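You operate a simulated robot arm through the tools that you are given. There is no shell and no other tool. Be economical: measure what you need, move in short steps, check, and stop when the job is done.

You are at the controls of a simulated robot arm. One attempt, no reset.

TASK
Push the top drawer of the grey cabinet shut. Then fetch the yellow-cap tube and stand it on the green mat. Then take the green-head probe and leave it on the top of the small table. Then take the blank vial on the top of the prep bench and put it away on the top of the wheeled table. Then count the white boxes on the top of the prep bench, then put as many of the small teal-cap bottles from the top of the prep bench on the blue tile. Then put the teal-cap vial on top of the orange box. Keep to this order. Set down upright: yellow-cap tube, blank vial, small teal-cap bottle, teal-cap vial.

The check looks at the end state, three seconds after you hand in, the way a careful person would. Anything else that was tipped, shoved, dropped, spilled or broken makes it a failure. Lids that push on must go on centred and level and be pressed home; caps that screw on are set level and turned clockwise until they are tight.

THE ROBOT
A 7-joint arm with a vacuum gripper on a trunk, on a base that drives. Base frame: it is fixed to the floor where the robot stands at the start and does not move with it; the origin is under the middle of the robot, x ahead of it, y to its left, z up. Readings come in cm, degrees, newtons and seconds.
Its first joint turns from -166.0 to 166.0 degrees. Places, roughly: blank vial [-125, -350, 100]; blue tile (12x12x2 cm) [-110, -310, 90]; green mat (19x16 cm) [-16, -156, 90]; green-head probe (4x4x18 cm) [-30, -240, 100]; orange box [0, -175, 100]; small teal-cap bottle [-175, -400, 100]; teal-cap vial (4x4x8 cm) [-190, -350, 90]; top drawer of the grey cabinet [80, -10, 70]; top of the small table (14x33 cm) [-206, -454, 70]; top of the wheeled table (19x129 cm) [126, 72, 90]; white box [-150, -400, 75]; yellow-cap tube (5x5x12 cm) [110, 60, 100]. Payload 1.06 kg.
Tool frame: the origin (TCP) lies in the middle of the cups' lips, and z points out of the cups. The gripper has 1 cup of 2.4 cm across, covering 2.4 by 2.4 cm (tool x, y); the bellows give 0.8 cm. With the vacuum on, a cup seals on a smooth face that it is pressed against (1 to 4 N); it does not hold porous or soft things. The pull reaches 23 N.
Orientation is that of the tool frame in the base frame, as a unit quaternion [w, x, y, z]. With the cups facing straight down, the tool's x points along the base's -x, its y along +y and its z along -z.

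THE INTERFACE
- The arm moves only by the tool send_rows. Its argument "plan" is a list of rows, each a list of 7 numbers: the shift along the tool's x, y, z in units of 250 mm (1.0 is 250 mm), then the turn, a rotation vector about the tool's x, y, z in units of 60 degrees (1.0 is 60 degrees), then the vacuum: 1 switches it on, 0 off. In form: [[dx, dy, dz, ax, ay, az, vacuum], ...]. A call has 1 to 20 rows; each row is the pose to reach, as a shift and turn from the pose commanded when the call began, along the tool's axes at that moment. A call with a number of a shift or a turn outside -1 to 1 is refused whole. Rows are played at 5 a second. More than 5 cm and 8.6 degrees between two rows, or a gripper value outside its range, and nothing of the call is played. Where a pose cannot be reached the arm comes as near as it can. A force on the tool above 40 N (or 10 N above the force at the start of the call, whichever is more), or a blocked arm, ends the call early, and 0.2 s more pass. The pull builds up within a second once a cup has sealed. Time passes only in rows, and 0.2 s behind the last, so rows that repeat a pose give it time. It gives the time, the measured TCP pose, the force on the tool (base axes) and the pull of the vacuum at its end, in the units of the frame above (readings bear some noise), with the torque about the TCP (base axes, N m) and any sound that the robot's microphone picked up.
- Cameras (640 x 400 px; columns grow to the right, rows downward): "scene" is now at [17.9, 17.86, 146.08]; the picture's right is [-0.34, -0.94, 0.00], its down [-0.71, 0.26, -0.65] and it looks along [0.62, -0.22, -0.76] (base axes); focal length 266 px, centre (320, 200). "wrist" rides on the gripper at [7.8, 1.9, -9.6] in the tool frame; the picture's right is [-0.24, 0.97, 0.00], its down [-0.71, -0.17, -0.68] and it looks along [-0.67, -0.16, 0.73] (tool axes); focal length 243 px, centre (320, 200). There is no depth. A picture from a camera that has moved, and an enlarged one, comes with that camera's place and axes in the base frame and with its lens. The place of the scene camera against the robot may be out by one fixed shift of up to 1.8 cm in any direction.
- get_image(camera): a new picture of that camera. The clock stands still meanwhile.
- roll_base(legs): drives the robot by 1 to 6 legs, each [ahead, left, turn to the left] in cm, cm and degrees, along the robot's own axes; the way and the turn of a leg run together, so that a leg with both is an arc; at most 150 cm and 180 degrees a leg. The arm and the cameras ride along, it lands a little off, and it stops where it bumps. It gives what a move gives.
- head_to(pan, tilt): turns the head with the scene camera to pan (to the left, within 120 degrees either way) and tilt (down, from -29 to 69), counted from straight ahead of the robot. It gives what a move gives.
- close_up(camera, box): a new picture of the part [left, top, right, bottom] of that camera's present view, enlarged. The clock stands still meanwhile.
- job_done(): hands the job in; it is judged then, once.

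Work in short steps. Places have to be worked out from the pictures, the camera data and where the tool is seen: move nearer, look again, correct. Check each grasp and each placing, and mend what went wrong. You have 196 turns and 166 pictures in all, those below and enlarged ones among them. Switch the vacuum off and draw the arm clear of the work before you hand the job in, unless the task says otherwise; then end with one line.

The tools are called after "Request:" by a JSON object that holds its "method" and its "body". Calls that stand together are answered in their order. send_rows: Moves the arm, as the interface text tells. Its arguments: {"type":"object","properties":{"plan":{"type":"array","items":{"type":"array","items":{"type":"number"}}}},"required":["plan"]} The other tools are called the same way: roll_base (legs) drives the base; head_to (pan, tilt) turns the head that bears the scene camera; get_image (camera) takes a picture; close_up (camera, box) takes an enlarged picture of a part of a camera's view; job_done () hands the job in.

At the start:

```text
t: 0.0
position: [63.44, -31.29, 96.85]
tool_rot: [0.0, 0.001, 1.0, 0.001]
force: [-0.2, 0.4, -0.4]
moment: [0.0, -0.02, -0.03]
pull: 0.0
robot x, y, heading: [-0.17, -0.02, 0.1]
head pan, tilt: [-19.9, 49.1]
```

scene: 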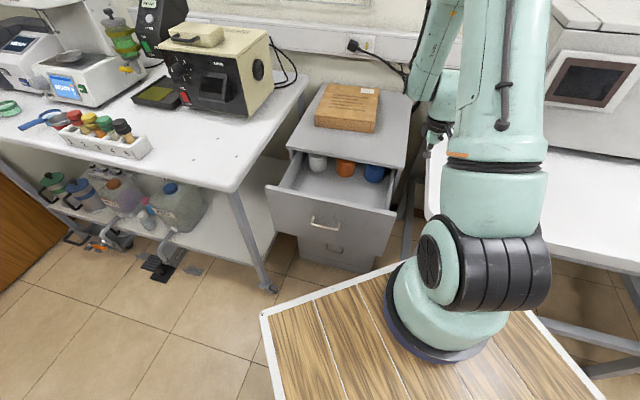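
wrist: 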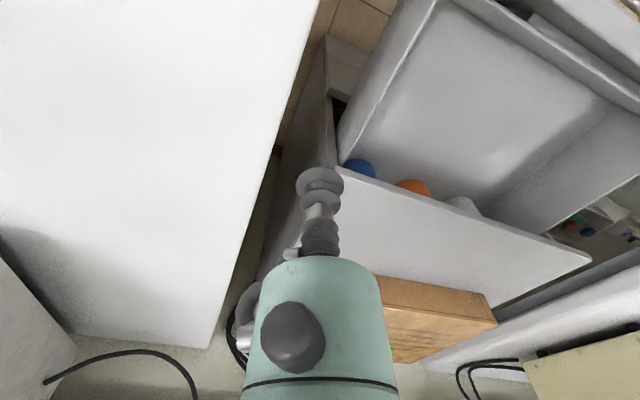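

The drawer front runs obliquely, with its push direction around -34°. I start turning the tool toward the horizontal and move it in front of the drawer.

Request:
{"method": "send_rows", "body": {"plan": [[0.057, 0.12, 0, 0.0525, -0.0778, 0, 0], [0.114, 0.24, 0, 0.105, -0.156, 0, 0], [0.171, 0.36, 0, 0.1575, -0.233, 0, 0], [0.228, 0.48, 0, 0.21, -0.311, 0, 0], [0.285, 0.6, 0, 0.2625, -0.389, 0, 0], [0.342, 0.72, 0, 0.315, -0.467, 0, 0], [0.399, 0.84, 0, 0.3675, -0.545, 0, 0], [0.456, 0.96, 0, 0.42, -0.6225, 0, 0]]}}

Request:
{"method": "head_to", "body": {"pan": -15, "tilt": 45}}

Request:
{"method": "get_image", "body": {"camera": "scene"}}

```text
t: 2.0
position: [58.22, -10.22, 95.99]
tool_rot: [0.29, 0.104, 0.918, -0.25]
force: [-0.3, 0.3, 0.2]
moment: [0.0, 0.0, 0.01]
pull: 0.1
out of reach, approached as far as the arm can: row 5, 6, 7, 8
robot x, y, heading: [-0.1, 0.27, 0.0]
head pan, tilt: [-19.9, 49.1]
stopped in row 8: the arm was blocked; the commanded pose is now the measured one
```

```text
t: 2.7
position: [58.24, -10.21, 96.02]
tool_rot: [0.292, 0.103, 0.918, -0.249]
force: [-0.8, -0.7, 0.2]
moment: [-0.02, -0.02, 0.01]
pull: 0.1
robot x, y, heading: [-0.06, -0.25, -0.0]
head pan, tilt: [-15.0, 45.0]
```

```text
163 pictures are left
camera scene: at [18.42, 18.4, 146.64], right [-0.26, -0.97, 0.0], down [-0.68, 0.18, -0.71], along [0.68, -0.18, -0.71], focal length 266 px, centre (320, 200)
```

scene: 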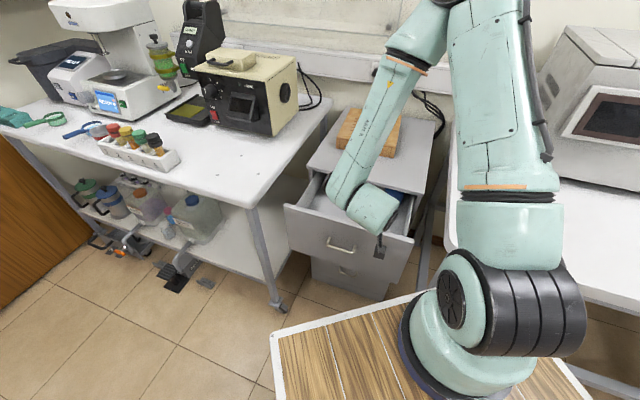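

The arm can't fold that near, so I reposition the base so that the drawer lies straight ahead along its own push direction.

Request:
{"method": "roll_base", "body": {"legs": [[-10, 0, 0], [0, 38, 0], [0, 0, -33]]}}

Request:
{"method": "head_to", "body": {"pan": 0, "tilt": 40}}

Request:
{"method": "get_image", "body": {"camera": "scene"}}

Request:
{"method": "get_image", "body": {"camera": "wrist"}}

```text
t: 5.7
position: [49.77, 25.02, 96.02]
tool_rot: [0.293, 0.097, 0.919, -0.246]
force: [0.2, -0.2, -0.4]
moment: [-0.01, -0.03, 0.0]
pull: 0.0
robot x, y, heading: [-8.98, 34.47, 0.8]
head pan, tilt: [-15.0, 45.0]
stopped in leg 2: the robot was blocked; the commanded pose is now the measured one
```

```text
t: 6.5
position: [49.65, 24.89, 96.13]
tool_rot: [0.293, 0.097, 0.919, -0.246]
force: [0.2, 0.1, -0.3]
moment: [0.03, -0.01, -0.02]
pull: 0.0
robot x, y, heading: [-8.58, 34.27, 0.9]
head pan, tilt: [0.0, 40.0]
```

```text
162 pictures are left
camera scene: at [10.06, 55.16, 147.37], right [0.01, -1.0, 0.0], down [-0.64, -0.01, -0.77], along [0.77, 0.01, -0.64], focal length 266 px, centre (320, 200)
```

scene: 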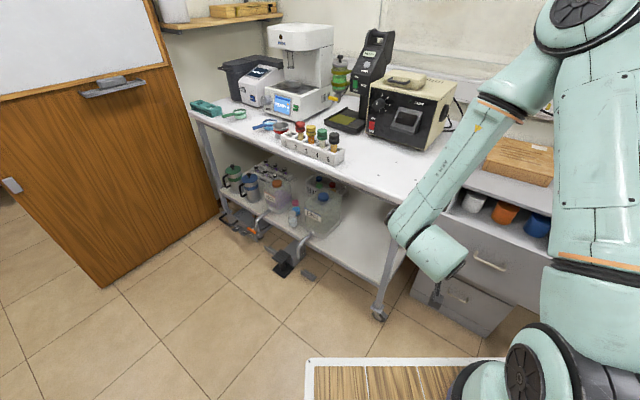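

```text
161 pictures are left
camera wrist: at [39.21, 31.78, 97.52], right [0.5, 0.83, -0.25], down [0.18, 0.18, 0.97], along [0.84, -0.53, -0.06], focal length 243 px, centre (320, 200)
```

wrist: 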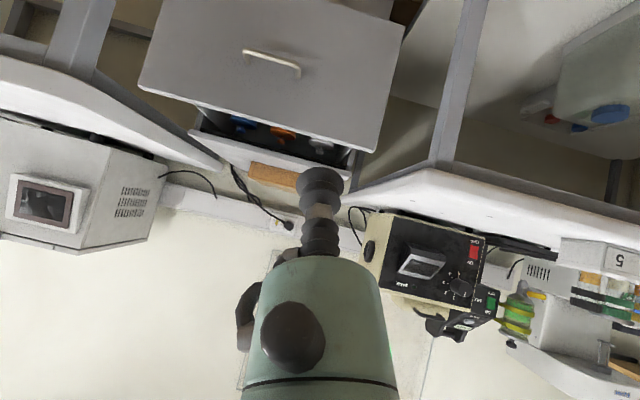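

Something to the left stopped the base, but it is nearly where I want it. I turn on the spot now.

Request:
{"method": "roll_base", "body": {"legs": [[0, 0, -33]]}}

Request:
{"method": "get_image", "body": {"camera": "wrist"}}

Request:
{"method": "head_to", "body": {"pan": 100, "tilt": 40}}

Request:
{"method": "get_image", "body": {"camera": "scene"}}

```text
t: 8.2
position: [40.38, -0.31, 96.2]
tool_rot: [0.249, 0.246, 0.89, -0.291]
force: [0.4, 0.3, 0.1]
moment: [0.01, 0.0, 0.02]
pull: 0.1
robot x, y, heading: [-11.49, 27.28, -18.2]
head pan, tilt: [0.0, 40.0]
stopped in leg 1: the robot was blocked; the commanded pose is now the measured one
```

```text
160 pictures are left
camera wrist: at [32.6, 9.49, 97.52], right [0.74, 0.62, -0.25], down [0.23, 0.11, 0.97], along [0.63, -0.78, -0.06], focal length 243 px, centre (320, 200)
```

wrist: 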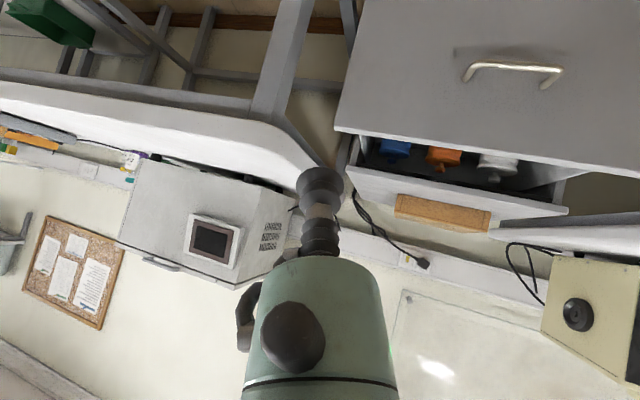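

```text
t: 9.9
position: [40.26, -0.45, 96.0]
tool_rot: [0.249, 0.246, 0.891, -0.291]
force: [1.0, -0.1, -0.1]
moment: [-0.02, -0.01, 0.02]
pull: 0.0
robot x, y, heading: [-11.83, 27.4, -18.1]
head pan, tilt: [100.0, 40.0]
```

```text
159 pictures are left
camera scene: at [5.92, 52.23, 147.37], right [0.99, -0.14, 0.0], down [-0.09, -0.64, -0.77], along [0.11, 0.76, -0.64], focal length 266 px, centre (320, 200)
```

scene: 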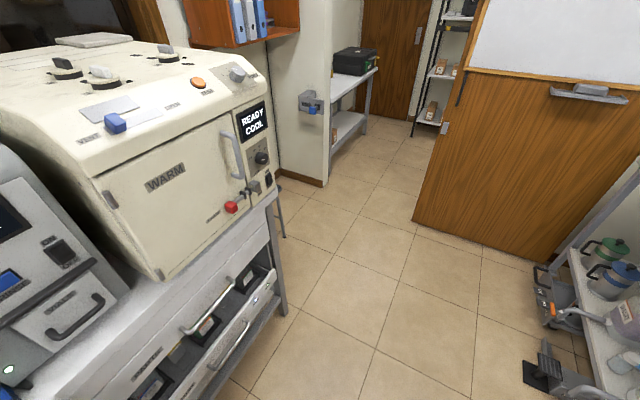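

The rear bench is behind me. I go forward a bit, finish the turn, and shift left to line up with the drawer centre, about [67, -2, 79].

Request:
{"method": "roll_base", "body": {"legs": [[10, 0, 0], [0, 0, -12], [0, 11, 0]]}}

Request:
{"method": "head_to", "body": {"pan": -5, "tilt": 50}}

Request:
{"method": "get_image", "body": {"camera": "scene"}}

```text
t: 12.6
position: [48.52, -3.94, 96.1]
tool_rot: [0.218, 0.336, 0.86, -0.315]
force: [-0.8, -0.3, 0.4]
moment: [-0.01, -0.01, 0.01]
pull: 0.0
robot x, y, heading: [2.77, 34.13, -29.9]
head pan, tilt: [100.0, 40.0]
```

```text
t: 14.4
position: [48.5, -3.91, 96.13]
tool_rot: [0.217, 0.337, 0.86, -0.315]
force: [0.3, 0.3, -0.4]
moment: [-0.01, 0.01, 0.03]
pull: 0.1
robot x, y, heading: [3.21, 34.1, -29.7]
head pan, tilt: [-5.0, 50.0]
```

```text
158 pictures are left
camera scene: at [29.09, 42.25, 145.96], right [-0.57, -0.82, 0.0], down [-0.63, 0.44, -0.64], along [0.53, -0.37, -0.77], focal length 266 px, centre (320, 200)
```

scene: 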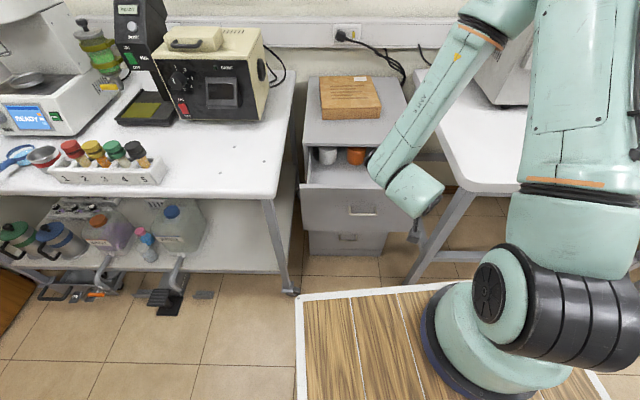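

I back off 10 cm for room, then turn the tool horizontal along heading -34°.

Request:
{"method": "roll_base", "body": {"legs": [[-10, 0, 0]]}}

Request:
{"method": "send_rows", "body": {"plan": [[-0.009, 0.067, 0.0155, -0.0437, -0.088, 0.0237, 0], [-0.018, 0.134, 0.031, -0.0874, -0.176, 0.0474, 0], [-0.027, 0.2, 0.0465, -0.131, -0.264, 0.0711, 0], [-0.037, 0.268, 0.062, -0.175, -0.352, 0.0948, 0], [-0.046, 0.335, 0.078, -0.2185, -0.44, 0.1185, 0], [-0.056, 0.401, 0.093, -0.262, -0.528, 0.142, 0], [-0.065, 0.468, 0.1085, -0.306, -0.616, 0.166, 0], [-0.074, 0.535, 0.124, -0.35, -0.704, 0.19, 0], [-0.083, 0.602, 0.14, -0.393, -0.792, 0.213, 0], [-0.093, 0.669, 0.155, -0.437, -0.88, 0.237, 0]]}}

Request:
{"method": "get_image", "body": {"camera": "scene"}}

```text
t: 15.6
position: [39.86, 1.07, 96.03]
tool_rot: [0.218, 0.336, 0.86, -0.315]
force: [-0.1, 0.0, 0.3]
moment: [0.0, 0.01, 0.02]
pull: 0.0
robot x, y, heading: [-5.4, 38.77, -29.8]
head pan, tilt: [-5.0, 50.0]
```

```text
t: 17.8
position: [54.19, 7.13, 88.12]
tool_rot: [0.677, 0.206, 0.676, -0.206]
force: [0.1, -0.3, -0.1]
moment: [0.01, 0.01, 0.0]
pull: 0.0
out of reach, approached as far as the arm can: row 1, 2, 3
robot x, y, heading: [-5.54, 39.01, -30.0]
head pan, tilt: [-5.0, 50.0]
```

```text
157 pictures are left
camera scene: at [20.46, 47.23, 145.96], right [-0.57, -0.82, 0.0], down [-0.63, 0.44, -0.64], along [0.53, -0.37, -0.77], focal length 266 px, centre (320, 200)
```

scene: 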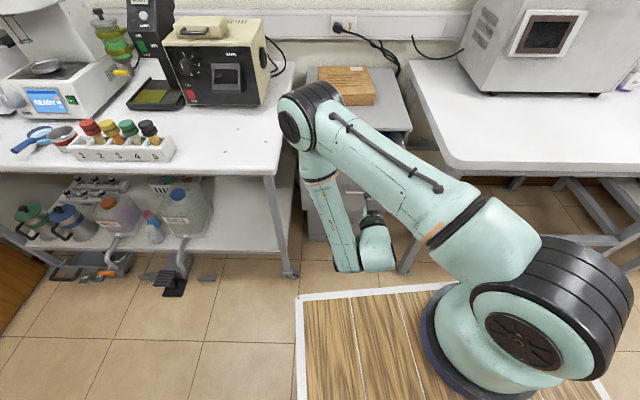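

The tool is horizontal now. I lower it to z≈79 in front of the panel and look with the wrist camera.

Request:
{"method": "send_rows", "body": {"plan": [[0.17, 0, 0, 0, 0, 0, 0], [0.36, 0, 0, 0, 0, 0, 0]]}}

Request:
{"method": "get_image", "body": {"camera": "wrist"}}

Request:
{"method": "get_image", "body": {"camera": "scene"}}

```text
t: 18.4
position: [54.21, 6.67, 79.15]
tool_rot: [0.677, 0.205, 0.676, -0.205]
force: [0.2, -0.2, 0.1]
moment: [-0.01, 0.03, 0.0]
pull: 0.0
robot x, y, heading: [-5.57, 39.17, -29.7]
head pan, tilt: [-5.0, 50.0]
```

```text
156 pictures are left
camera wrist: at [47.3, 13.64, 71.36], right [0.54, 0.81, 0.24], down [-0.67, 0.24, 0.71], along [0.51, -0.54, 0.67], focal length 243 px, centre (320, 200)
```

wrist: 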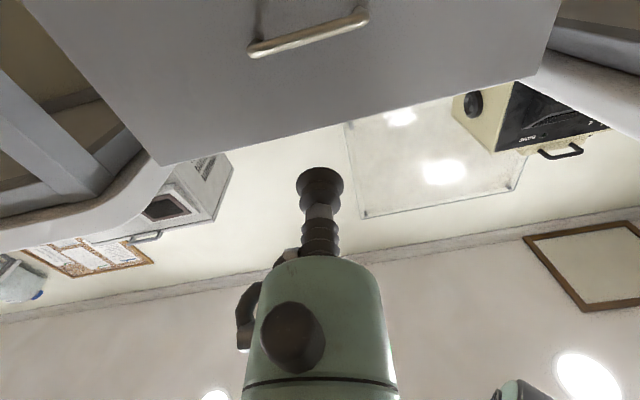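

```text
155 pictures are left
camera scene: at [20.46, 47.24, 145.96], right [-0.57, -0.82, 0.0], down [-0.63, 0.44, -0.64], along [0.53, -0.37, -0.77], focal length 266 px, centre (320, 200)
```

scene: 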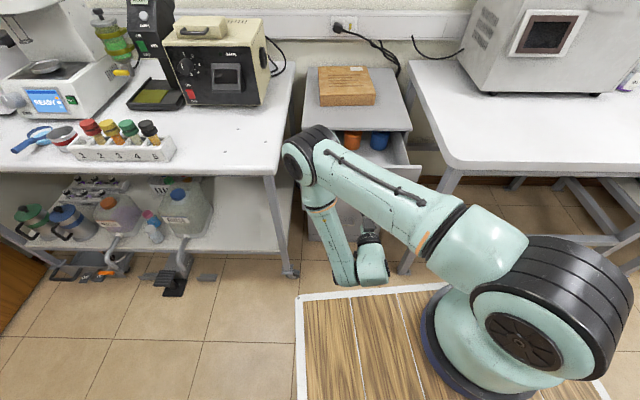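

Panel top is near z 85 and the handle near 75.5; laterally the tool is centred. I advance 14 cm and rise 1 cm.

Request:
{"method": "send_rows", "body": {"plan": [[-0.045, 0, 0.14, 0, 0, 0, 0], [-0.045, 0, 0.28, 0, 0, 0, 0], [-0.045, 0, 0.42, 0, 0, 0, 0], [-0.045, 0, 0.56, 0, 0, 0, 0]]}}

Request:
{"method": "get_image", "body": {"camera": "wrist"}}

Request:
{"method": "get_image", "body": {"camera": "scene"}}

```text
t: 19.4
position: [65.72, -0.67, 80.45]
tool_rot: [0.677, 0.206, 0.676, -0.206]
force: [-0.9, -1.3, -0.5]
moment: [0.03, 0.01, -0.01]
pull: 0.0
robot x, y, heading: [-5.71, 38.78, -30.0]
head pan, tilt: [-5.0, 50.0]
```

```text
154 pictures are left
camera wrist: at [58.77, 6.18, 72.64], right [0.54, 0.81, 0.24], down [-0.67, 0.24, 0.71], along [0.52, -0.54, 0.67], focal length 243 px, centre (320, 200)
```

wrist: 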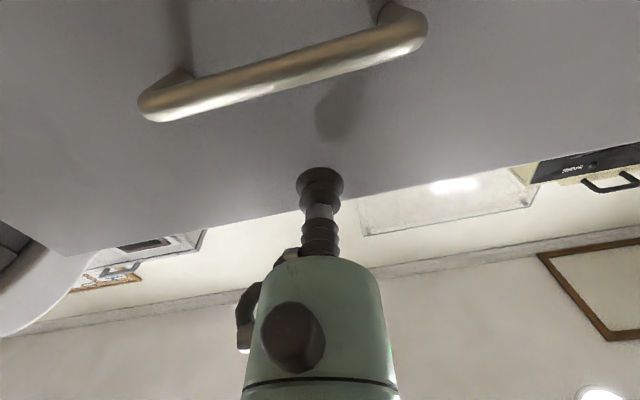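

```text
153 pictures are left
camera scene: at [20.46, 47.25, 145.95], right [-0.57, -0.82, 0.0], down [-0.63, 0.44, -0.64], along [0.53, -0.37, -0.77], focal length 266 px, centre (320, 200)
```

scene: 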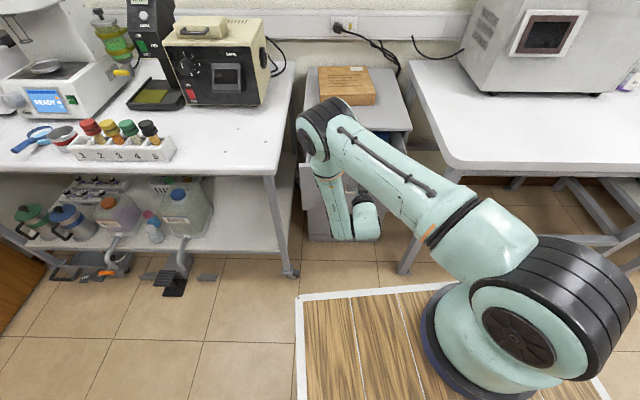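

The cup is about 3–4 cm from the panel, just above the handle. I push on slowly.

Request:
{"method": "send_rows", "body": {"plan": [[0, 0, 0.08, 0, 0, 0, 0], [0, 0, 0.16, 0, 0, 0, 0], [0, 0, 0.24, 0, 0, 0, 0], [0, 0, 0.32, 0, 0, 0, 0], [0, 0, 0.4, 0, 0, 0, 0], [0, 0, 0.48, 0, 0, 0, 0], [0, 0, 0.56, 0, 0, 0, 0], [0, 0, 0.64, 0, 0, 0, 0], [0, 0, 0.72, 0, 0, 0, 0]]}}

Request:
{"method": "get_image", "body": {"camera": "scene"}}

Request:
{"method": "get_image", "body": {"camera": "wrist"}}

```text
t: 21.4
position: [80.59, -11.0, 80.26]
tool_rot: [0.677, 0.205, 0.676, -0.205]
force: [-0.1, 0.2, 0.4]
moment: [0.01, 0.01, 0.0]
pull: 0.0
robot x, y, heading: [-5.37, 38.89, -29.5]
head pan, tilt: [-5.0, 50.0]
```

```text
152 pictures are left
camera scene: at [20.47, 47.24, 145.95], right [-0.57, -0.82, 0.0], down [-0.63, 0.44, -0.64], along [0.53, -0.37, -0.77], focal length 266 px, centre (320, 200)
```

scene: 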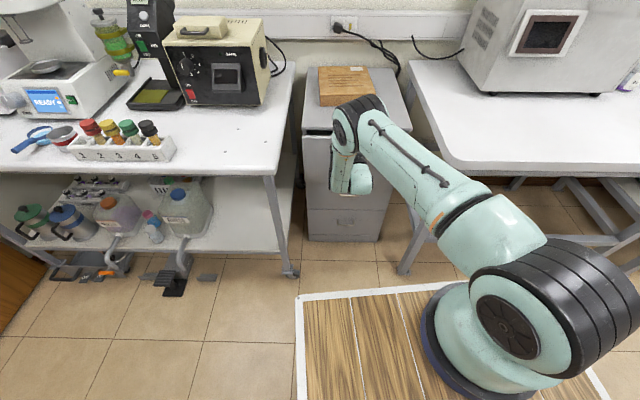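

```text
151 pictures are left
camera wrist: at [73.57, -3.97, 72.49], right [0.54, 0.81, 0.24], down [-0.67, 0.24, 0.71], along [0.51, -0.54, 0.67], focal length 243 px, centre (320, 200)
```

wrist: 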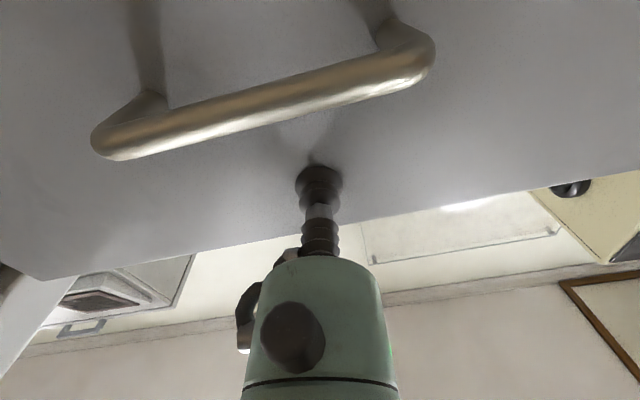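

The drawer looks nearly shut. I push on until the force tells me it is seated.

Request:
{"method": "send_rows", "body": {"plan": [[0, 0, 0.04, 0, 0, 0, 0], [0, 0, 0.08, 0, 0, 0, 0], [0, 0, 0.12, 0, 0, 0, 0], [0, 0, 0.16, 0, 0, 0, 0], [0, 0, 0.2, 0, 0, 0, 0], [0, 0, 0.24, 0, 0, 0, 0], [0, 0, 0.28, 0, 0, 0, 0]]}}

Request:
{"method": "get_image", "body": {"camera": "wrist"}}

Request:
{"method": "close_up", "body": {"camera": "scene", "box": [280, 50, 440, 260]}}

```text
t: 22.8
position: [84.98, -13.75, 79.97]
tool_rot: [0.675, 0.207, 0.677, -0.205]
force: [-19.4, 13.9, 4.4]
moment: [0.04, 0.08, 0.0]
pull: 0.0
robot x, y, heading: [-5.69, 38.82, -29.8]
head pan, tilt: [-5.0, 50.0]
stopped in row 6: the force on the tool passed its limit at 54 N (the readings are from after the stop); the commanded pose is now the measured one
```

```text
150 pictures are left
camera wrist: at [78.12, -6.78, 72.19], right [0.54, 0.81, 0.24], down [-0.66, 0.24, 0.71], along [0.52, -0.54, 0.66], focal length 243 px, centre (320, 200)
```

wrist: 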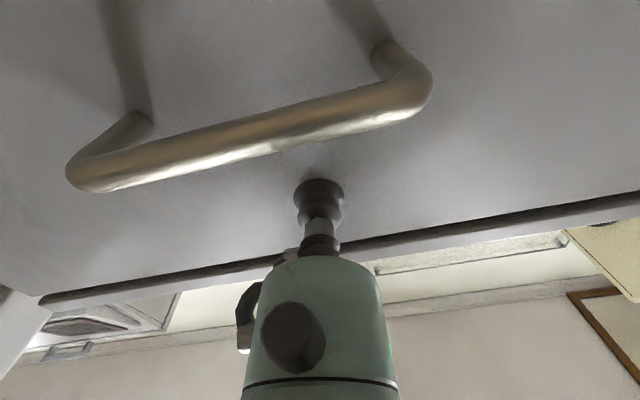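

```text
1.90 times, centred on (360, 155) of scene
camera zoom: at [20.35, 47.31, 145.97], right [-0.57, -0.82, 0.0], down [-0.63, 0.44, -0.64], along [0.53, -0.37, -0.77], focal length 507 px, centre (244, 286)
```

zoom: 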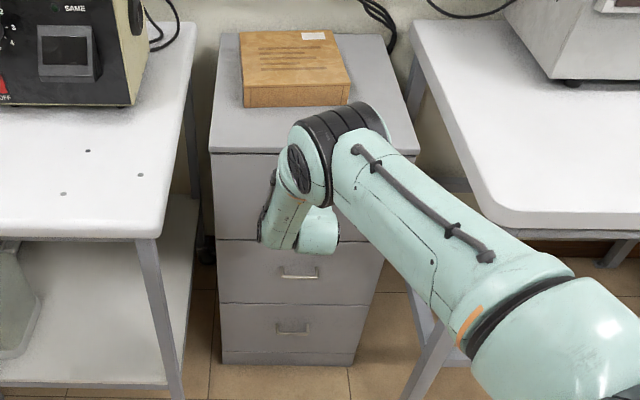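

The drawer is shut (it hit a hard stop). I retreat and begin turning the tool back down.

Request:
{"method": "send_rows", "body": {"plan": [[0, 0, -0.15, 0, 0, 0, 0], [0, 0, -0.33, 0, 0, 0, 0], [0, 0, -0.51, 0, 0, 0, 0], [-0.05, 0, -0.69, 0, 0, 0, 0], [-0.2, 0, -0.75, 0, 0, 0, 0], [-0.38, 0, -0.75, 0, 0, 0, 0], [-0.56, 0, -0.75, 0, 0.12, 0, 0], [-0.74, 0, -0.75, 0, 0.24, 0, 0], [-0.9, 0, -0.75, 0, 0.36, 0, 0], [-1.0, 0, -0.7, 0, 0.48, 0, 0], [-1.0, 0, -0.65, 0, 0.6, 0, 0], [-1.0, 0, -0.6, 0, 0.72, 0, 0], [-1.0, 0, -0.55, 0, 0.84, 0, 0]]}}

Request:
{"method": "head_to", "body": {"pan": 20, "tilt": 40}}

Request:
{"method": "get_image", "body": {"camera": "scene"}}

```text
t: 25.6
position: [73.84, -6.3, 104.9]
tool_rot: [0.323, 0.275, 0.9, -0.098]
force: [-1.0, 0.2, -0.5]
moment: [-0.01, -0.02, -0.01]
pull: 0.1
robot x, y, heading: [-5.69, 38.74, -30.1]
head pan, tilt: [-5.0, 50.0]
```

```text
t: 26.4
position: [73.87, -6.42, 104.93]
tool_rot: [0.324, 0.275, 0.9, -0.099]
force: [0.0, -0.2, -0.1]
moment: [-0.01, 0.0, -0.02]
pull: 0.0
robot x, y, heading: [-5.53, 39.05, -29.8]
head pan, tilt: [20.0, 40.0]
```

```text
148 pictures are left
camera scene: at [22.5, 50.19, 147.37], right [-0.17, -0.99, 0.0], down [-0.63, 0.11, -0.77], along [0.75, -0.13, -0.64], focal length 266 px, centre (320, 200)
```

scene: 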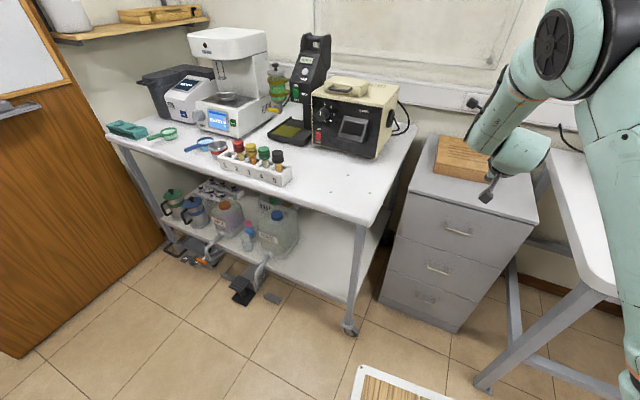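

The drawer stays closed. I finish turning the tool down, raise it clear, then slide left along the bench toward the rack.

Request:
{"method": "send_rows", "body": {"plan": [[-0.037, 0, -0.126, 0, 0.111, 0, 0], [-0.073, 0, -0.252, 0, 0.222, 0, 0], [-0.11, 0, -0.378, 0, 0.333, 0, 0], [-0.147, 0, -0.504, 0, 0.444, 0, 0], [-0.183, 0, -0.63, 0, 0.555, 0, 0], [-0.22, 0, -0.756, 0, 0.667, 0, 0]]}}

Request:
{"method": "roll_base", "body": {"legs": [[0, 50, 0]]}}

Request:
{"method": "get_image", "body": {"camera": "wrist"}}

Request:
{"method": "get_image", "body": {"camera": "scene"}}

```text
t: 27.8
position: [67.37, -1.9, 122.98]
tool_rot: [-0.006, 0.292, 0.956, 0.002]
force: [0.9, 0.5, -0.6]
moment: [-0.02, 0.03, 0.02]
pull: 0.1
robot x, y, heading: [-5.56, 38.74, -29.9]
head pan, tilt: [20.0, 40.0]
```

```text
t: 30.8
position: [92.45, 42.79, 122.89]
tool_rot: [-0.004, 0.284, 0.959, 0.003]
force: [-0.2, 0.4, 0.3]
moment: [0.01, -0.03, -0.01]
pull: 0.2
robot x, y, heading: [18.43, 82.18, -28.7]
head pan, tilt: [20.0, 40.0]
```

```text
147 pictures are left
camera wrist: at [86.99, 48.61, 132.64], right [0.73, 0.69, 0.0], down [0.51, -0.53, 0.68], along [0.47, -0.49, -0.74], focal length 243 px, centre (320, 200)
```

wrist: 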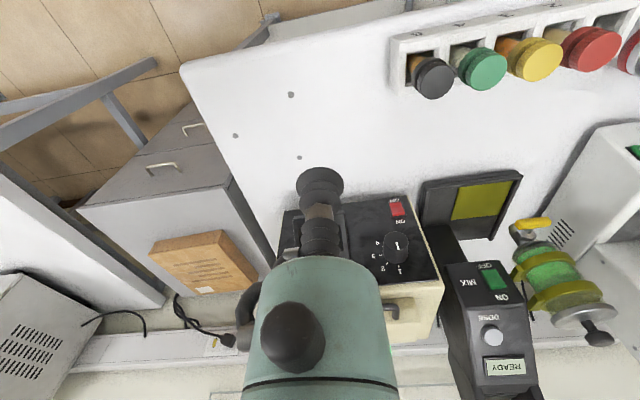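

```text
146 pictures are left
camera scene: at [46.62, 94.06, 147.37], right [-0.15, -0.99, 0.0], down [-0.64, 0.1, -0.77], along [0.76, -0.12, -0.64], focal length 266 px, centre (320, 200)
```

scene: 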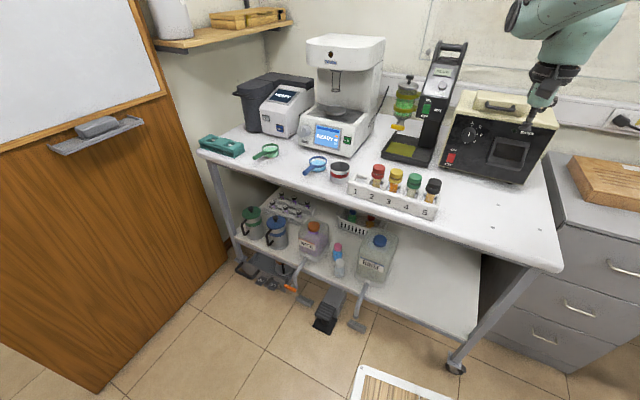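

The yellow cap resolves to about [110.3, 60.6, ~101]. I edge the base nearer so that it is comfortably in reach.

Request:
{"method": "roll_base", "body": {"legs": [[8, 10, 0]]}}

Request:
{"method": "get_image", "body": {"camera": "wrist"}}

```text
t: 32.0
position: [104.46, 47.4, 122.89]
tool_rot: [-0.005, 0.282, 0.959, 0.003]
force: [-0.8, -0.3, -0.1]
moment: [0.01, -0.06, 0.01]
pull: 0.0
robot x, y, heading: [30.6, 87.05, -28.8]
head pan, tilt: [20.0, 40.0]
```

```text
145 pictures are left
camera wrist: at [98.95, 53.31, 132.64], right [0.72, 0.69, 0.0], down [0.51, -0.53, 0.68], along [0.47, -0.49, -0.74], focal length 243 px, centre (320, 200)
```

wrist: 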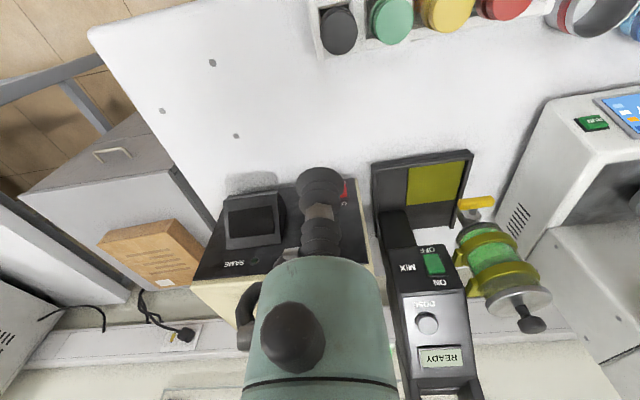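

I move over the yellow cap and down to about 6 cm above it, then check.

Request:
{"method": "send_rows", "body": {"plan": [[0.03, 0.19, 0, 0, 0, 0, 0], [0.06, 0.38, 0, 0, 0, 0, 0], [0.087, 0.562, 0, 0, 0, 0, 0], [0.087, 0.562, 0.18, 0, 0, 0, 0], [0.087, 0.562, 0.36, 0, 0, 0, 0], [0.087, 0.562, 0.52, 0, 0, 0, 0], [0.087, 0.562, 0.6, 0, 0, 0, 0]]}}

Request:
{"method": "get_image", "body": {"camera": "wrist"}}

Request:
{"method": "close_up", "body": {"camera": "scene", "box": [250, 80, 570, 280]}}

```text
t: 33.6
position: [110.11, 60.44, 107.71]
tool_rot: [-0.005, 0.282, 0.96, 0.002]
force: [-0.3, -0.3, 0.6]
moment: [0.0, -0.01, 0.0]
pull: 0.1
robot x, y, heading: [30.72, 87.16, -28.4]
head pan, tilt: [20.0, 40.0]
```

```text
144 pictures are left
camera wrist: at [104.64, 66.42, 117.45], right [0.72, 0.69, 0.0], down [0.51, -0.53, 0.68], along [0.47, -0.49, -0.73], focal length 243 px, centre (320, 200)
```

wrist: 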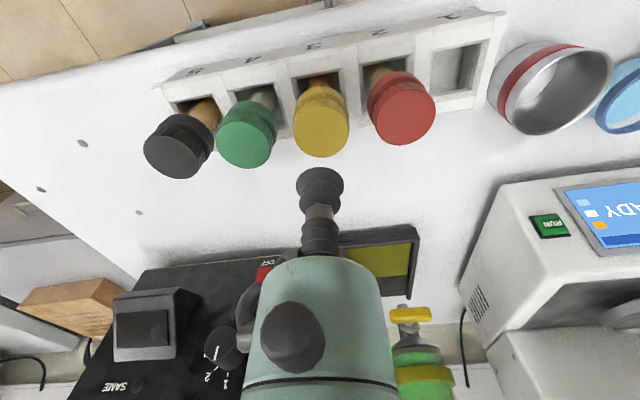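

```text
2.00 times, centred on (410, 180) of scene
camera zoom: at [58.51, 98.73, 147.38], right [-0.15, -0.99, 0.0], down [-0.64, 0.1, -0.77], along [0.76, -0.12, -0.64], focal length 532 px, centre (140, 240)
```

zoom: 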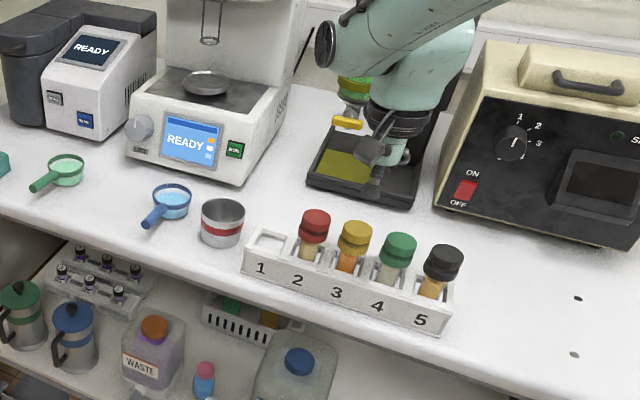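

The cap centre is near [110.6, 60.1] with its top at about z 101. I descend with the vacuum on, slowly at the end.

Request:
{"method": "send_rows", "body": {"plan": [[-0.023, 0, 0.1, 0, 0, 0, 1], [-0.023, 0, 0.2, 0, 0, 0, 1], [-0.023, 0, 0.24, 0, 0, 0, 1], [-0.023, 0, 0.255, 0, 0, 0, 1], [-0.023, 0, 0.265, 0, 0, 0, 1], [-0.023, 0, 0.275, 0, 0, 0, 1], [-0.023, 0, 0.275, 0, 0, 0, 1]]}}

```text
t: 35.2
position: [110.4, 60.34, 101.08]
tool_rot: [-0.004, 0.283, 0.959, 0.002]
force: [1.3, -3.7, 18.6]
moment: [-0.07, -0.02, 0.03]
pull: 23.5
robot x, y, heading: [30.94, 86.94, -28.5]
head pan, tilt: [20.0, 40.0]
```

Sealed (pull 23.5). I lift straight up.

Request:
{"method": "send_rows", "body": {"plan": [[0, 0, -0.04, 0, 0, 0, 1], [0, 0, -0.12, 0, 0, 0, 1], [0, 0, -0.22, 0, 0, 0, 1], [0, 0, -0.34, 0, 0, 0, 1], [0, 0, -0.48, 0, 0, 0, 1], [0, 0, -0.62, 0, 0, 0, 1], [0, 0, -0.76, 0, 0, 0, 1], [0, 0, -0.88, 0, 0, 0, 1]]}}

Request:
{"method": "get_image", "body": {"camera": "wrist"}}

Request:
{"method": "get_image", "body": {"camera": "scene"}}

```text
t: 37.0
position: [110.93, 59.97, 122.95]
tool_rot: [-0.005, 0.282, 0.959, 0.002]
force: [0.2, 0.4, -1.5]
moment: [-0.04, 0.0, -0.01]
pull: 22.8
robot x, y, heading: [30.96, 86.65, -28.7]
head pan, tilt: [20.0, 40.0]
```

```text
142 pictures are left
camera wrist: at [105.41, 65.83, 132.62], right [0.72, 0.69, 0.0], down [0.51, -0.53, 0.68], along [0.47, -0.49, -0.74], focal length 243 px, centre (320, 200)
```

wrist: 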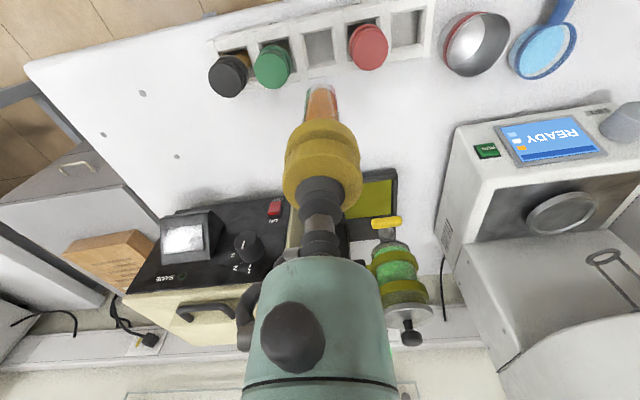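

```text
141 pictures are left
camera scene: at [58.56, 98.72, 147.37], right [-0.15, -0.99, 0.0], down [-0.64, 0.1, -0.77], along [0.76, -0.12, -0.64], focal length 266 px, centre (320, 200)
```

scene: 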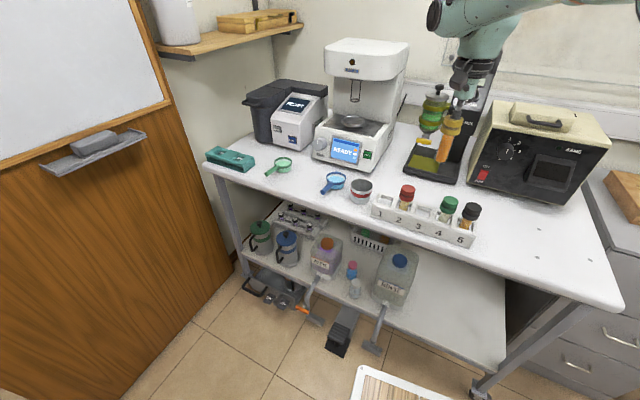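

Held well. I retract and raise the arm, turn to square with the aisle, and look to the right before driving.

Request:
{"method": "send_rows", "body": {"plan": [[0.12, 0, -0.1, 0, 0, 0, 1], [0.26, 0, -0.2, 0, 0, 0, 1], [0.4, 0, -0.28, 0, 0, 0, 1], [0.54, 0, -0.32, 0, 0, 0, 1], [0.68, 0, -0.34, 0, 0, 0, 1], [0.8, 0, -0.34, 0, 0, 0, 1]]}}

Request:
{"method": "roll_base", "body": {"legs": [[0, 0, -5]]}}

Request:
{"method": "head_to", "body": {"pan": -75, "tilt": 25}}

Request:
{"method": "get_image", "body": {"camera": "scene"}}

```text
t: 38.4
position: [93.73, 70.81, 131.81]
tool_rot: [-0.005, 0.283, 0.959, 0.001]
force: [1.1, 0.0, -1.3]
moment: [0.02, -0.01, -0.02]
pull: 23.0
robot x, y, heading: [30.75, 87.08, -28.9]
head pan, tilt: [20.0, 40.0]
```

```text
t: 39.3
position: [91.96, 65.24, 131.96]
tool_rot: [-0.005, 0.325, 0.946, 0.002]
force: [-0.4, -0.2, -1.5]
moment: [0.03, -0.02, 0.0]
pull: 22.9
robot x, y, heading: [30.73, 86.72, -33.8]
head pan, tilt: [20.0, 40.0]
```

```text
t: 41.0
position: [92.13, 65.37, 131.91]
tool_rot: [-0.004, 0.325, 0.946, 0.003]
force: [0.4, 0.7, -0.9]
moment: [-0.04, -0.05, -0.01]
pull: 23.1
robot x, y, heading: [31.0, 86.81, -33.5]
head pan, tilt: [-75.0, 25.0]
```

```text
140 pictures are left
camera scene: at [48.3, 89.58, 149.7], right [-0.95, 0.32, 0.0], down [0.14, 0.4, -0.91], along [-0.29, -0.86, -0.42], focal length 266 px, centre (320, 200)
```

scene: 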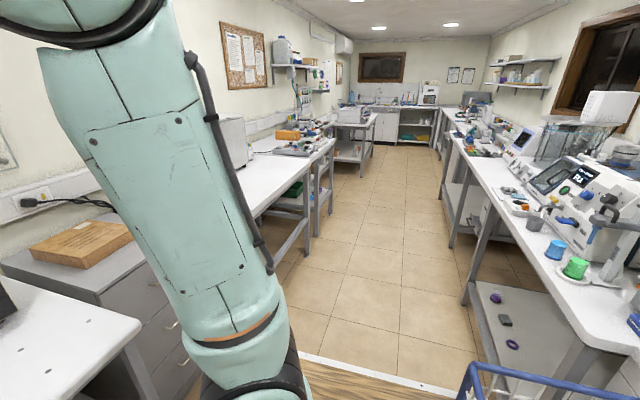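

The aisle is clear to the right; I slide 150 cm along it and look again.

Request:
{"method": "roll_base", "body": {"legs": [[0, -150, 0]]}}

Request:
{"method": "head_to", "body": {"pan": -40, "tilt": 30}}

Request:
{"method": "get_image", "body": {"camera": "scene"}}

```text
t: 48.5
position: [6.98, -60.51, 131.84]
tool_rot: [-0.004, 0.332, 0.943, 0.002]
force: [-0.7, -0.8, -0.8]
moment: [-0.03, -0.01, -0.02]
pull: 22.8
robot x, y, heading: [-53.85, -38.13, -34.6]
head pan, tilt: [-75.0, 25.0]
```

```text
t: 49.5
position: [6.92, -60.54, 131.8]
tool_rot: [-0.005, 0.331, 0.943, 0.003]
force: [-0.1, 0.3, -0.4]
moment: [-0.02, -0.01, 0.01]
pull: 23.1
robot x, y, heading: [-54.27, -37.54, -34.3]
head pan, tilt: [-40.0, 30.0]
```

```text
139 pictures are left
camera scene: at [-30.97, -35.64, 148.91], right [-0.96, -0.26, 0.0], down [-0.13, 0.48, -0.87], along [0.23, -0.84, -0.5], focal length 266 px, centre (320, 200)
```

scene: 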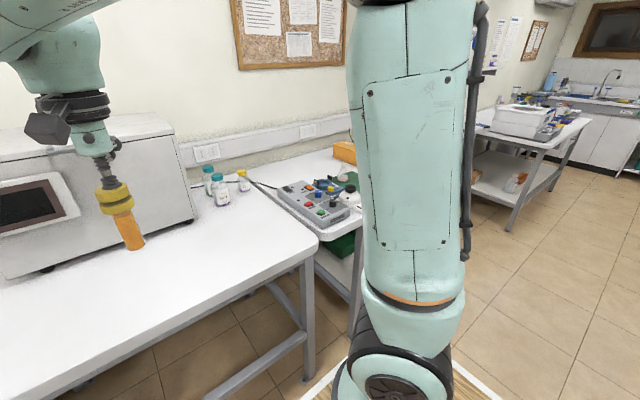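

The control panel, orange box and green mat are ahead on the right. I slide 72 cm more and look forward.

Request:
{"method": "roll_base", "body": {"legs": [[0, -72, 0]]}}

Request:
{"method": "head_to", "body": {"pan": 10, "tilt": 40}}

Request:
{"method": "get_image", "body": {"camera": "scene"}}

Request:
{"method": "get_image", "body": {"camera": "wrist"}}

```text
t: 53.4
position: [-34.08, -119.5, 131.74]
tool_rot: [-0.006, 0.336, 0.942, 0.002]
force: [-0.7, -0.2, -0.3]
moment: [0.0, -0.03, 0.0]
pull: 22.8
robot x, y, heading: [-94.58, -96.54, -35.3]
head pan, tilt: [-40.0, 30.0]
```

```text
t: 54.6
position: [-34.04, -119.58, 131.89]
tool_rot: [-0.005, 0.336, 0.942, 0.001]
force: [0.1, -0.1, -0.4]
moment: [-0.03, -0.02, 0.0]
pull: 22.2
robot x, y, heading: [-94.71, -96.58, -35.1]
head pan, tilt: [10.0, 40.0]
```

```text
138 pictures are left
camera scene: at [-66.22, -89.08, 147.37], right [-0.43, -0.9, 0.0], down [-0.58, 0.27, -0.77], along [0.69, -0.33, -0.64], focal length 266 px, centre (320, 200)
```

scene: 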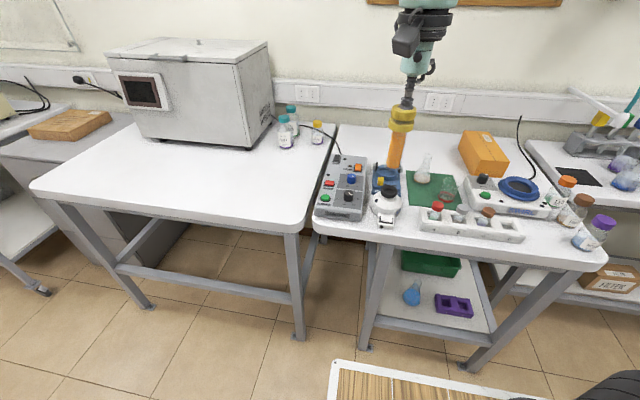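

```text
137 pictures are left
camera wrist: at [-38.78, -113.04, 141.54], right [0.8, 0.6, 0.0], down [0.44, -0.59, 0.68], along [0.41, -0.54, -0.74], focal length 243 px, centre (320, 200)
```

wrist: 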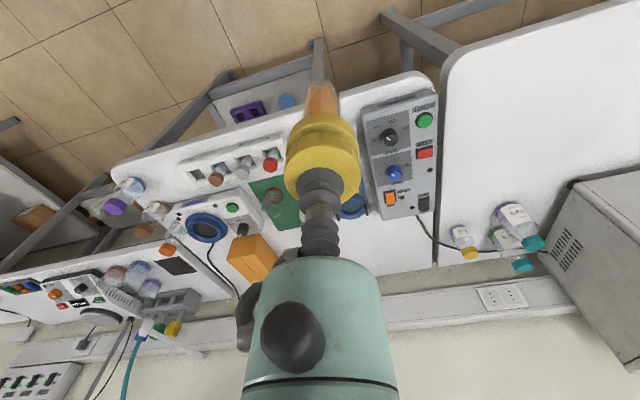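

I zoom in on the green mat, which already holds some glassware.

Request:
{"method": "close_up", "body": {"camera": "scene", "box": [310, 110, 550, 260]}}

Request:
{"method": "close_up", "body": {"camera": "wrist", "box": [170, 130, 410, 280]}}

```text
2.67 times, centred on (430, 185) of scene
camera zoom: at [-66.22, -89.08, 147.37], right [-0.43, -0.9, 0.0], down [-0.58, 0.27, -0.77], along [0.69, -0.33, -0.64], focal length 709 px, centre (27, 240)
```

zoom: 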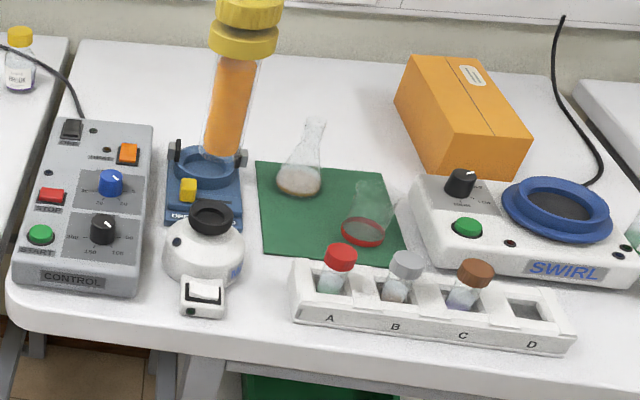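

```text
2.67 times, centred on (290, 205) of wrist
camera zoom: at [-38.78, -113.04, 141.54], right [0.8, 0.6, 0.0], down [0.44, -0.59, 0.68], along [0.41, -0.54, -0.74], focal length 647 px, centre (400, 187)
```

zoom: 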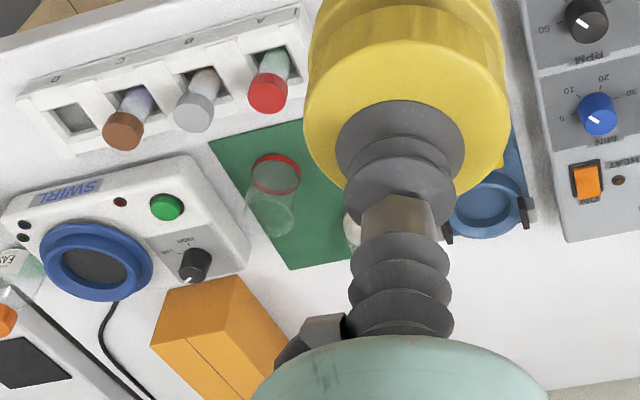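

The free front-left part of the mat is near [-16, -152]. I drive 17 cm ahead to bring it in reach and take a fresh look.

Request:
{"method": "roll_base", "body": {"legs": [[17, 0, 0]]}}

Request:
{"method": "close_up", "body": {"camera": "scene", "box": [280, 130, 600, 330]}}

```text
t: 56.0
position: [-19.97, -129.36, 131.85]
tool_rot: [-0.005, 0.336, 0.942, 0.001]
force: [0.0, 0.2, -0.2]
moment: [0.0, 0.0, -0.01]
pull: 22.8
robot x, y, heading: [-80.93, -106.21, -35.4]
head pan, tilt: [10.0, 40.0]
```

```text
2.00 times, centred on (440, 230) of scene
camera zoom: at [-52.24, -98.92, 147.37], right [-0.43, -0.91, 0.0], down [-0.58, 0.27, -0.77], along [0.69, -0.33, -0.64], focal length 532 px, centre (80, 140)
```

zoom: 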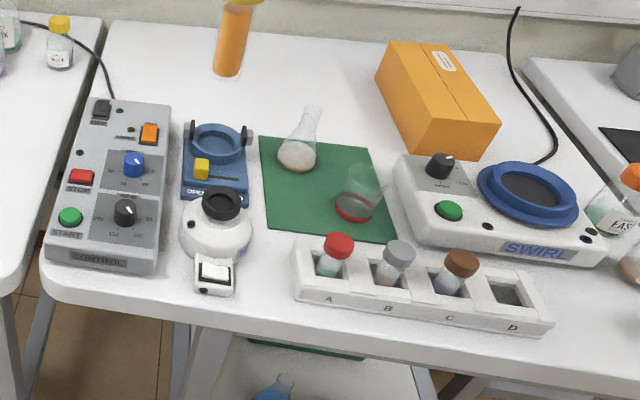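

Target on the mat is about [-18, -151]. I move above it at height and check with both cameras.

Request:
{"method": "send_rows", "body": {"plan": [[-0.12, -0.124, 0, 0, 0, 0, 1], [-0.243, -0.248, 0, 0, 0, 0, 1], [-0.365, -0.372, 0, 0, 0, 0, 1], [-0.486, -0.496, 0.1, 0, 0, 0, 1], [-0.608, -0.62, 0.24, 0, 0, 0, 1], [-0.608, -0.62, 0.4, 0, 0, 0, 1], [-0.608, -0.62, 0.56, 0, 0, 0, 1]]}}

Request:
{"method": "close_up", "body": {"camera": "scene", "box": [280, 130, 600, 330]}}

Request:
{"method": "get_image", "body": {"camera": "wrist"}}

```text
refused: row 5 steps farther than a row can; nothing moved
```

```text
2.00 times, centred on (440, 230) of scene
camera zoom: at [-52.24, -98.92, 147.37], right [-0.43, -0.91, 0.0], down [-0.58, 0.27, -0.77], along [0.69, -0.33, -0.64], focal length 532 px, centre (80, 140)
```

zoom: 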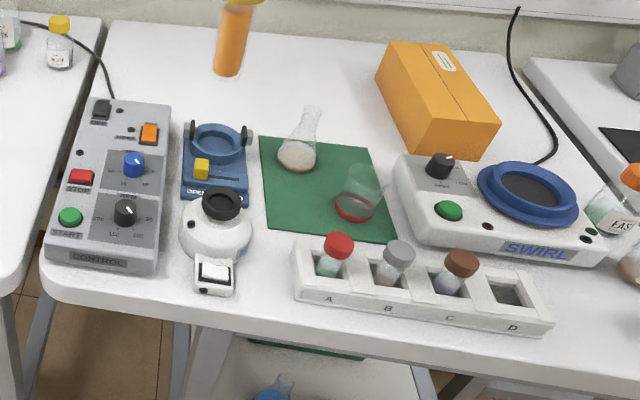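

```text
132 pictures are left
camera wrist: at [-24.81, -122.9, 141.53], right [0.8, 0.6, 0.0], down [0.44, -0.59, 0.68], along [0.41, -0.54, -0.74], focal length 243 px, centre (320, 200)
```

wrist: 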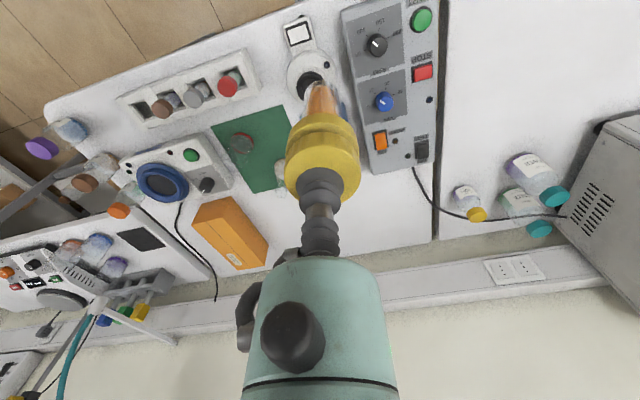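

One step was too long, so nothing moved; the wrist view confirms the mat corners. I resend with shorter steps.

Request:
{"method": "send_rows", "body": {"plan": [[-0.12, -0.122, 0, 0, 0, 0, 1], [-0.243, -0.244, 0, 0, 0, 0, 1], [-0.365, -0.366, 0, 0, 0, 0, 1], [-0.48, -0.488, 0, 0, 0, 0, 1], [-0.595, -0.605, 0, 0, 0, 0, 1], [-0.595, -0.605, 0.18, 0, 0, 0, 1], [-0.595, -0.605, 0.36, 0, 0, 0, 1], [-0.595, -0.605, 0.54, 0, 0, 0, 1], [-0.595, -0.605, 0.7, 0, 0, 0, 1]]}}

Request:
{"method": "close_up", "body": {"camera": "scene", "box": [280, 130, 600, 330]}}

Request:
{"method": "get_image", "body": {"camera": "wrist"}}

```text
t: 58.0
position: [-18.32, -150.73, 114.36]
tool_rot: [-0.003, 0.337, 0.942, 0.002]
force: [0.3, -0.5, -0.9]
moment: [-0.03, 0.0, 0.02]
pull: 23.1
robot x, y, heading: [-80.87, -106.07, -35.2]
head pan, tilt: [10.0, 40.0]
```

```text
2.00 times, centred on (440, 230) of scene
camera zoom: at [-52.27, -98.91, 147.38], right [-0.43, -0.91, 0.0], down [-0.58, 0.27, -0.77], along [0.69, -0.33, -0.64], focal length 532 px, centre (80, 140)
```

zoom: 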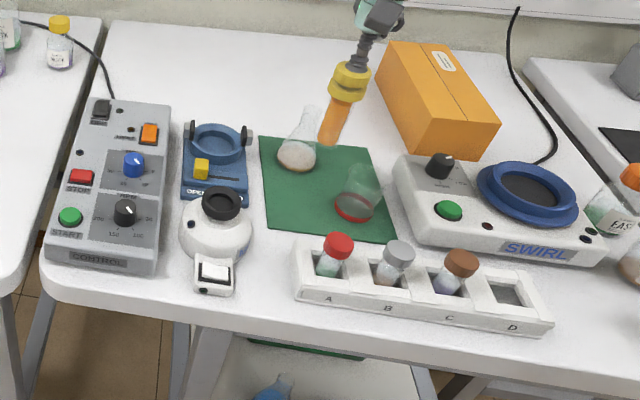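

```text
130 pictures are left
camera wrist: at [-23.09, -144.21, 124.03], right [0.8, 0.6, 0.0], down [0.44, -0.59, 0.68], along [0.41, -0.54, -0.73], focal length 243 px, centre (320, 200)
```

wrist: 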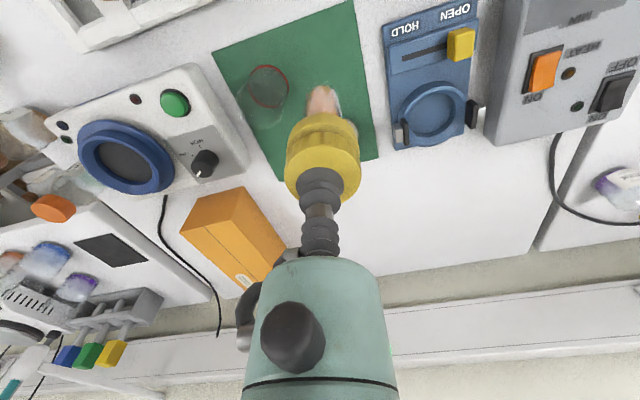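

The projected landing spot is clear. I shift 0.6 cm left and descend, slowly for the last part.

Request:
{"method": "send_rows", "body": {"plan": [[0, 0.024, 0.14, 0, 0, 0, 1], [0, 0.024, 0.28, 0, 0, 0, 1], [0, 0.024, 0.38, 0, 0, 0, 1], [0, 0.024, 0.42, 0, 0, 0, 1]]}}

Request:
{"method": "close_up", "body": {"camera": "scene", "box": [360, 160, 520, 260]}}

```text
t: 59.0
position: [-17.91, -149.89, 103.57]
tool_rot: [-0.004, 0.336, 0.942, 0.002]
force: [0.2, -0.2, -0.4]
moment: [-0.05, 0.0, 0.02]
pull: 23.0
robot x, y, heading: [-80.78, -106.35, -35.1]
head pan, tilt: [10.0, 40.0]
```

```text
4.00 times, centred on (440, 210) of scene
camera zoom: at [-52.25, -98.92, 147.37], right [-0.43, -0.91, 0.0], down [-0.58, 0.27, -0.77], along [0.69, -0.33, -0.64], focal length 1064 px, centre (-160, 160)
```

zoom: 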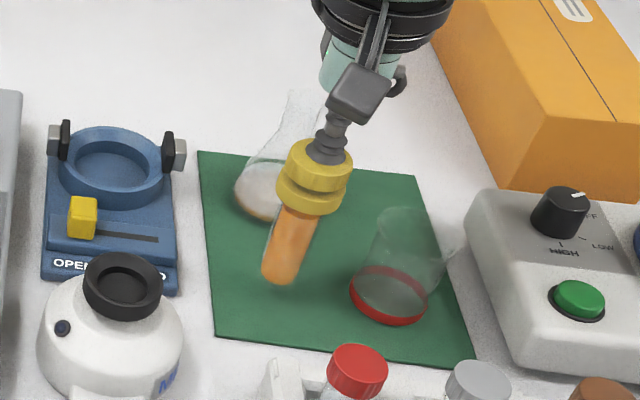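

Good position. I lower in small steps until contact.

Request:
{"method": "send_rows", "body": {"plan": [[0, 0, 0.015, 0, 0, 0, 1], [0, 0, 0.03, 0, 0, 0, 1], [0, 0, 0.04, 0, 0, 0, 1], [0, 0, 0.05, 0, 0, 0, 1]]}}

```text
t: 60.0
position: [-17.79, -149.86, 102.38]
tool_rot: [-0.004, 0.336, 0.942, 0.002]
force: [0.0, -0.3, -0.3]
moment: [0.0, 0.0, 0.0]
pull: 22.4
robot x, y, heading: [-80.77, -105.79, -35.2]
head pan, tilt: [10.0, 40.0]
```

Request:
{"method": "send_rows", "body": {"plan": [[0, 0, 0.01, 0, 0, 0, 1], [0, 0, 0.02, 0, 0, 0, 1], [0, 0, 0.028, 0, 0, 0, 1]]}}

```text
t: 60.9
position: [-17.75, -149.85, 101.72]
tool_rot: [-0.004, 0.336, 0.942, 0.002]
force: [-0.1, 0.1, 2.2]
moment: [-0.01, 0.05, 0.0]
pull: 22.9
robot x, y, heading: [-80.82, -106.26, -35.1]
head pan, tilt: [10.0, 40.0]
```

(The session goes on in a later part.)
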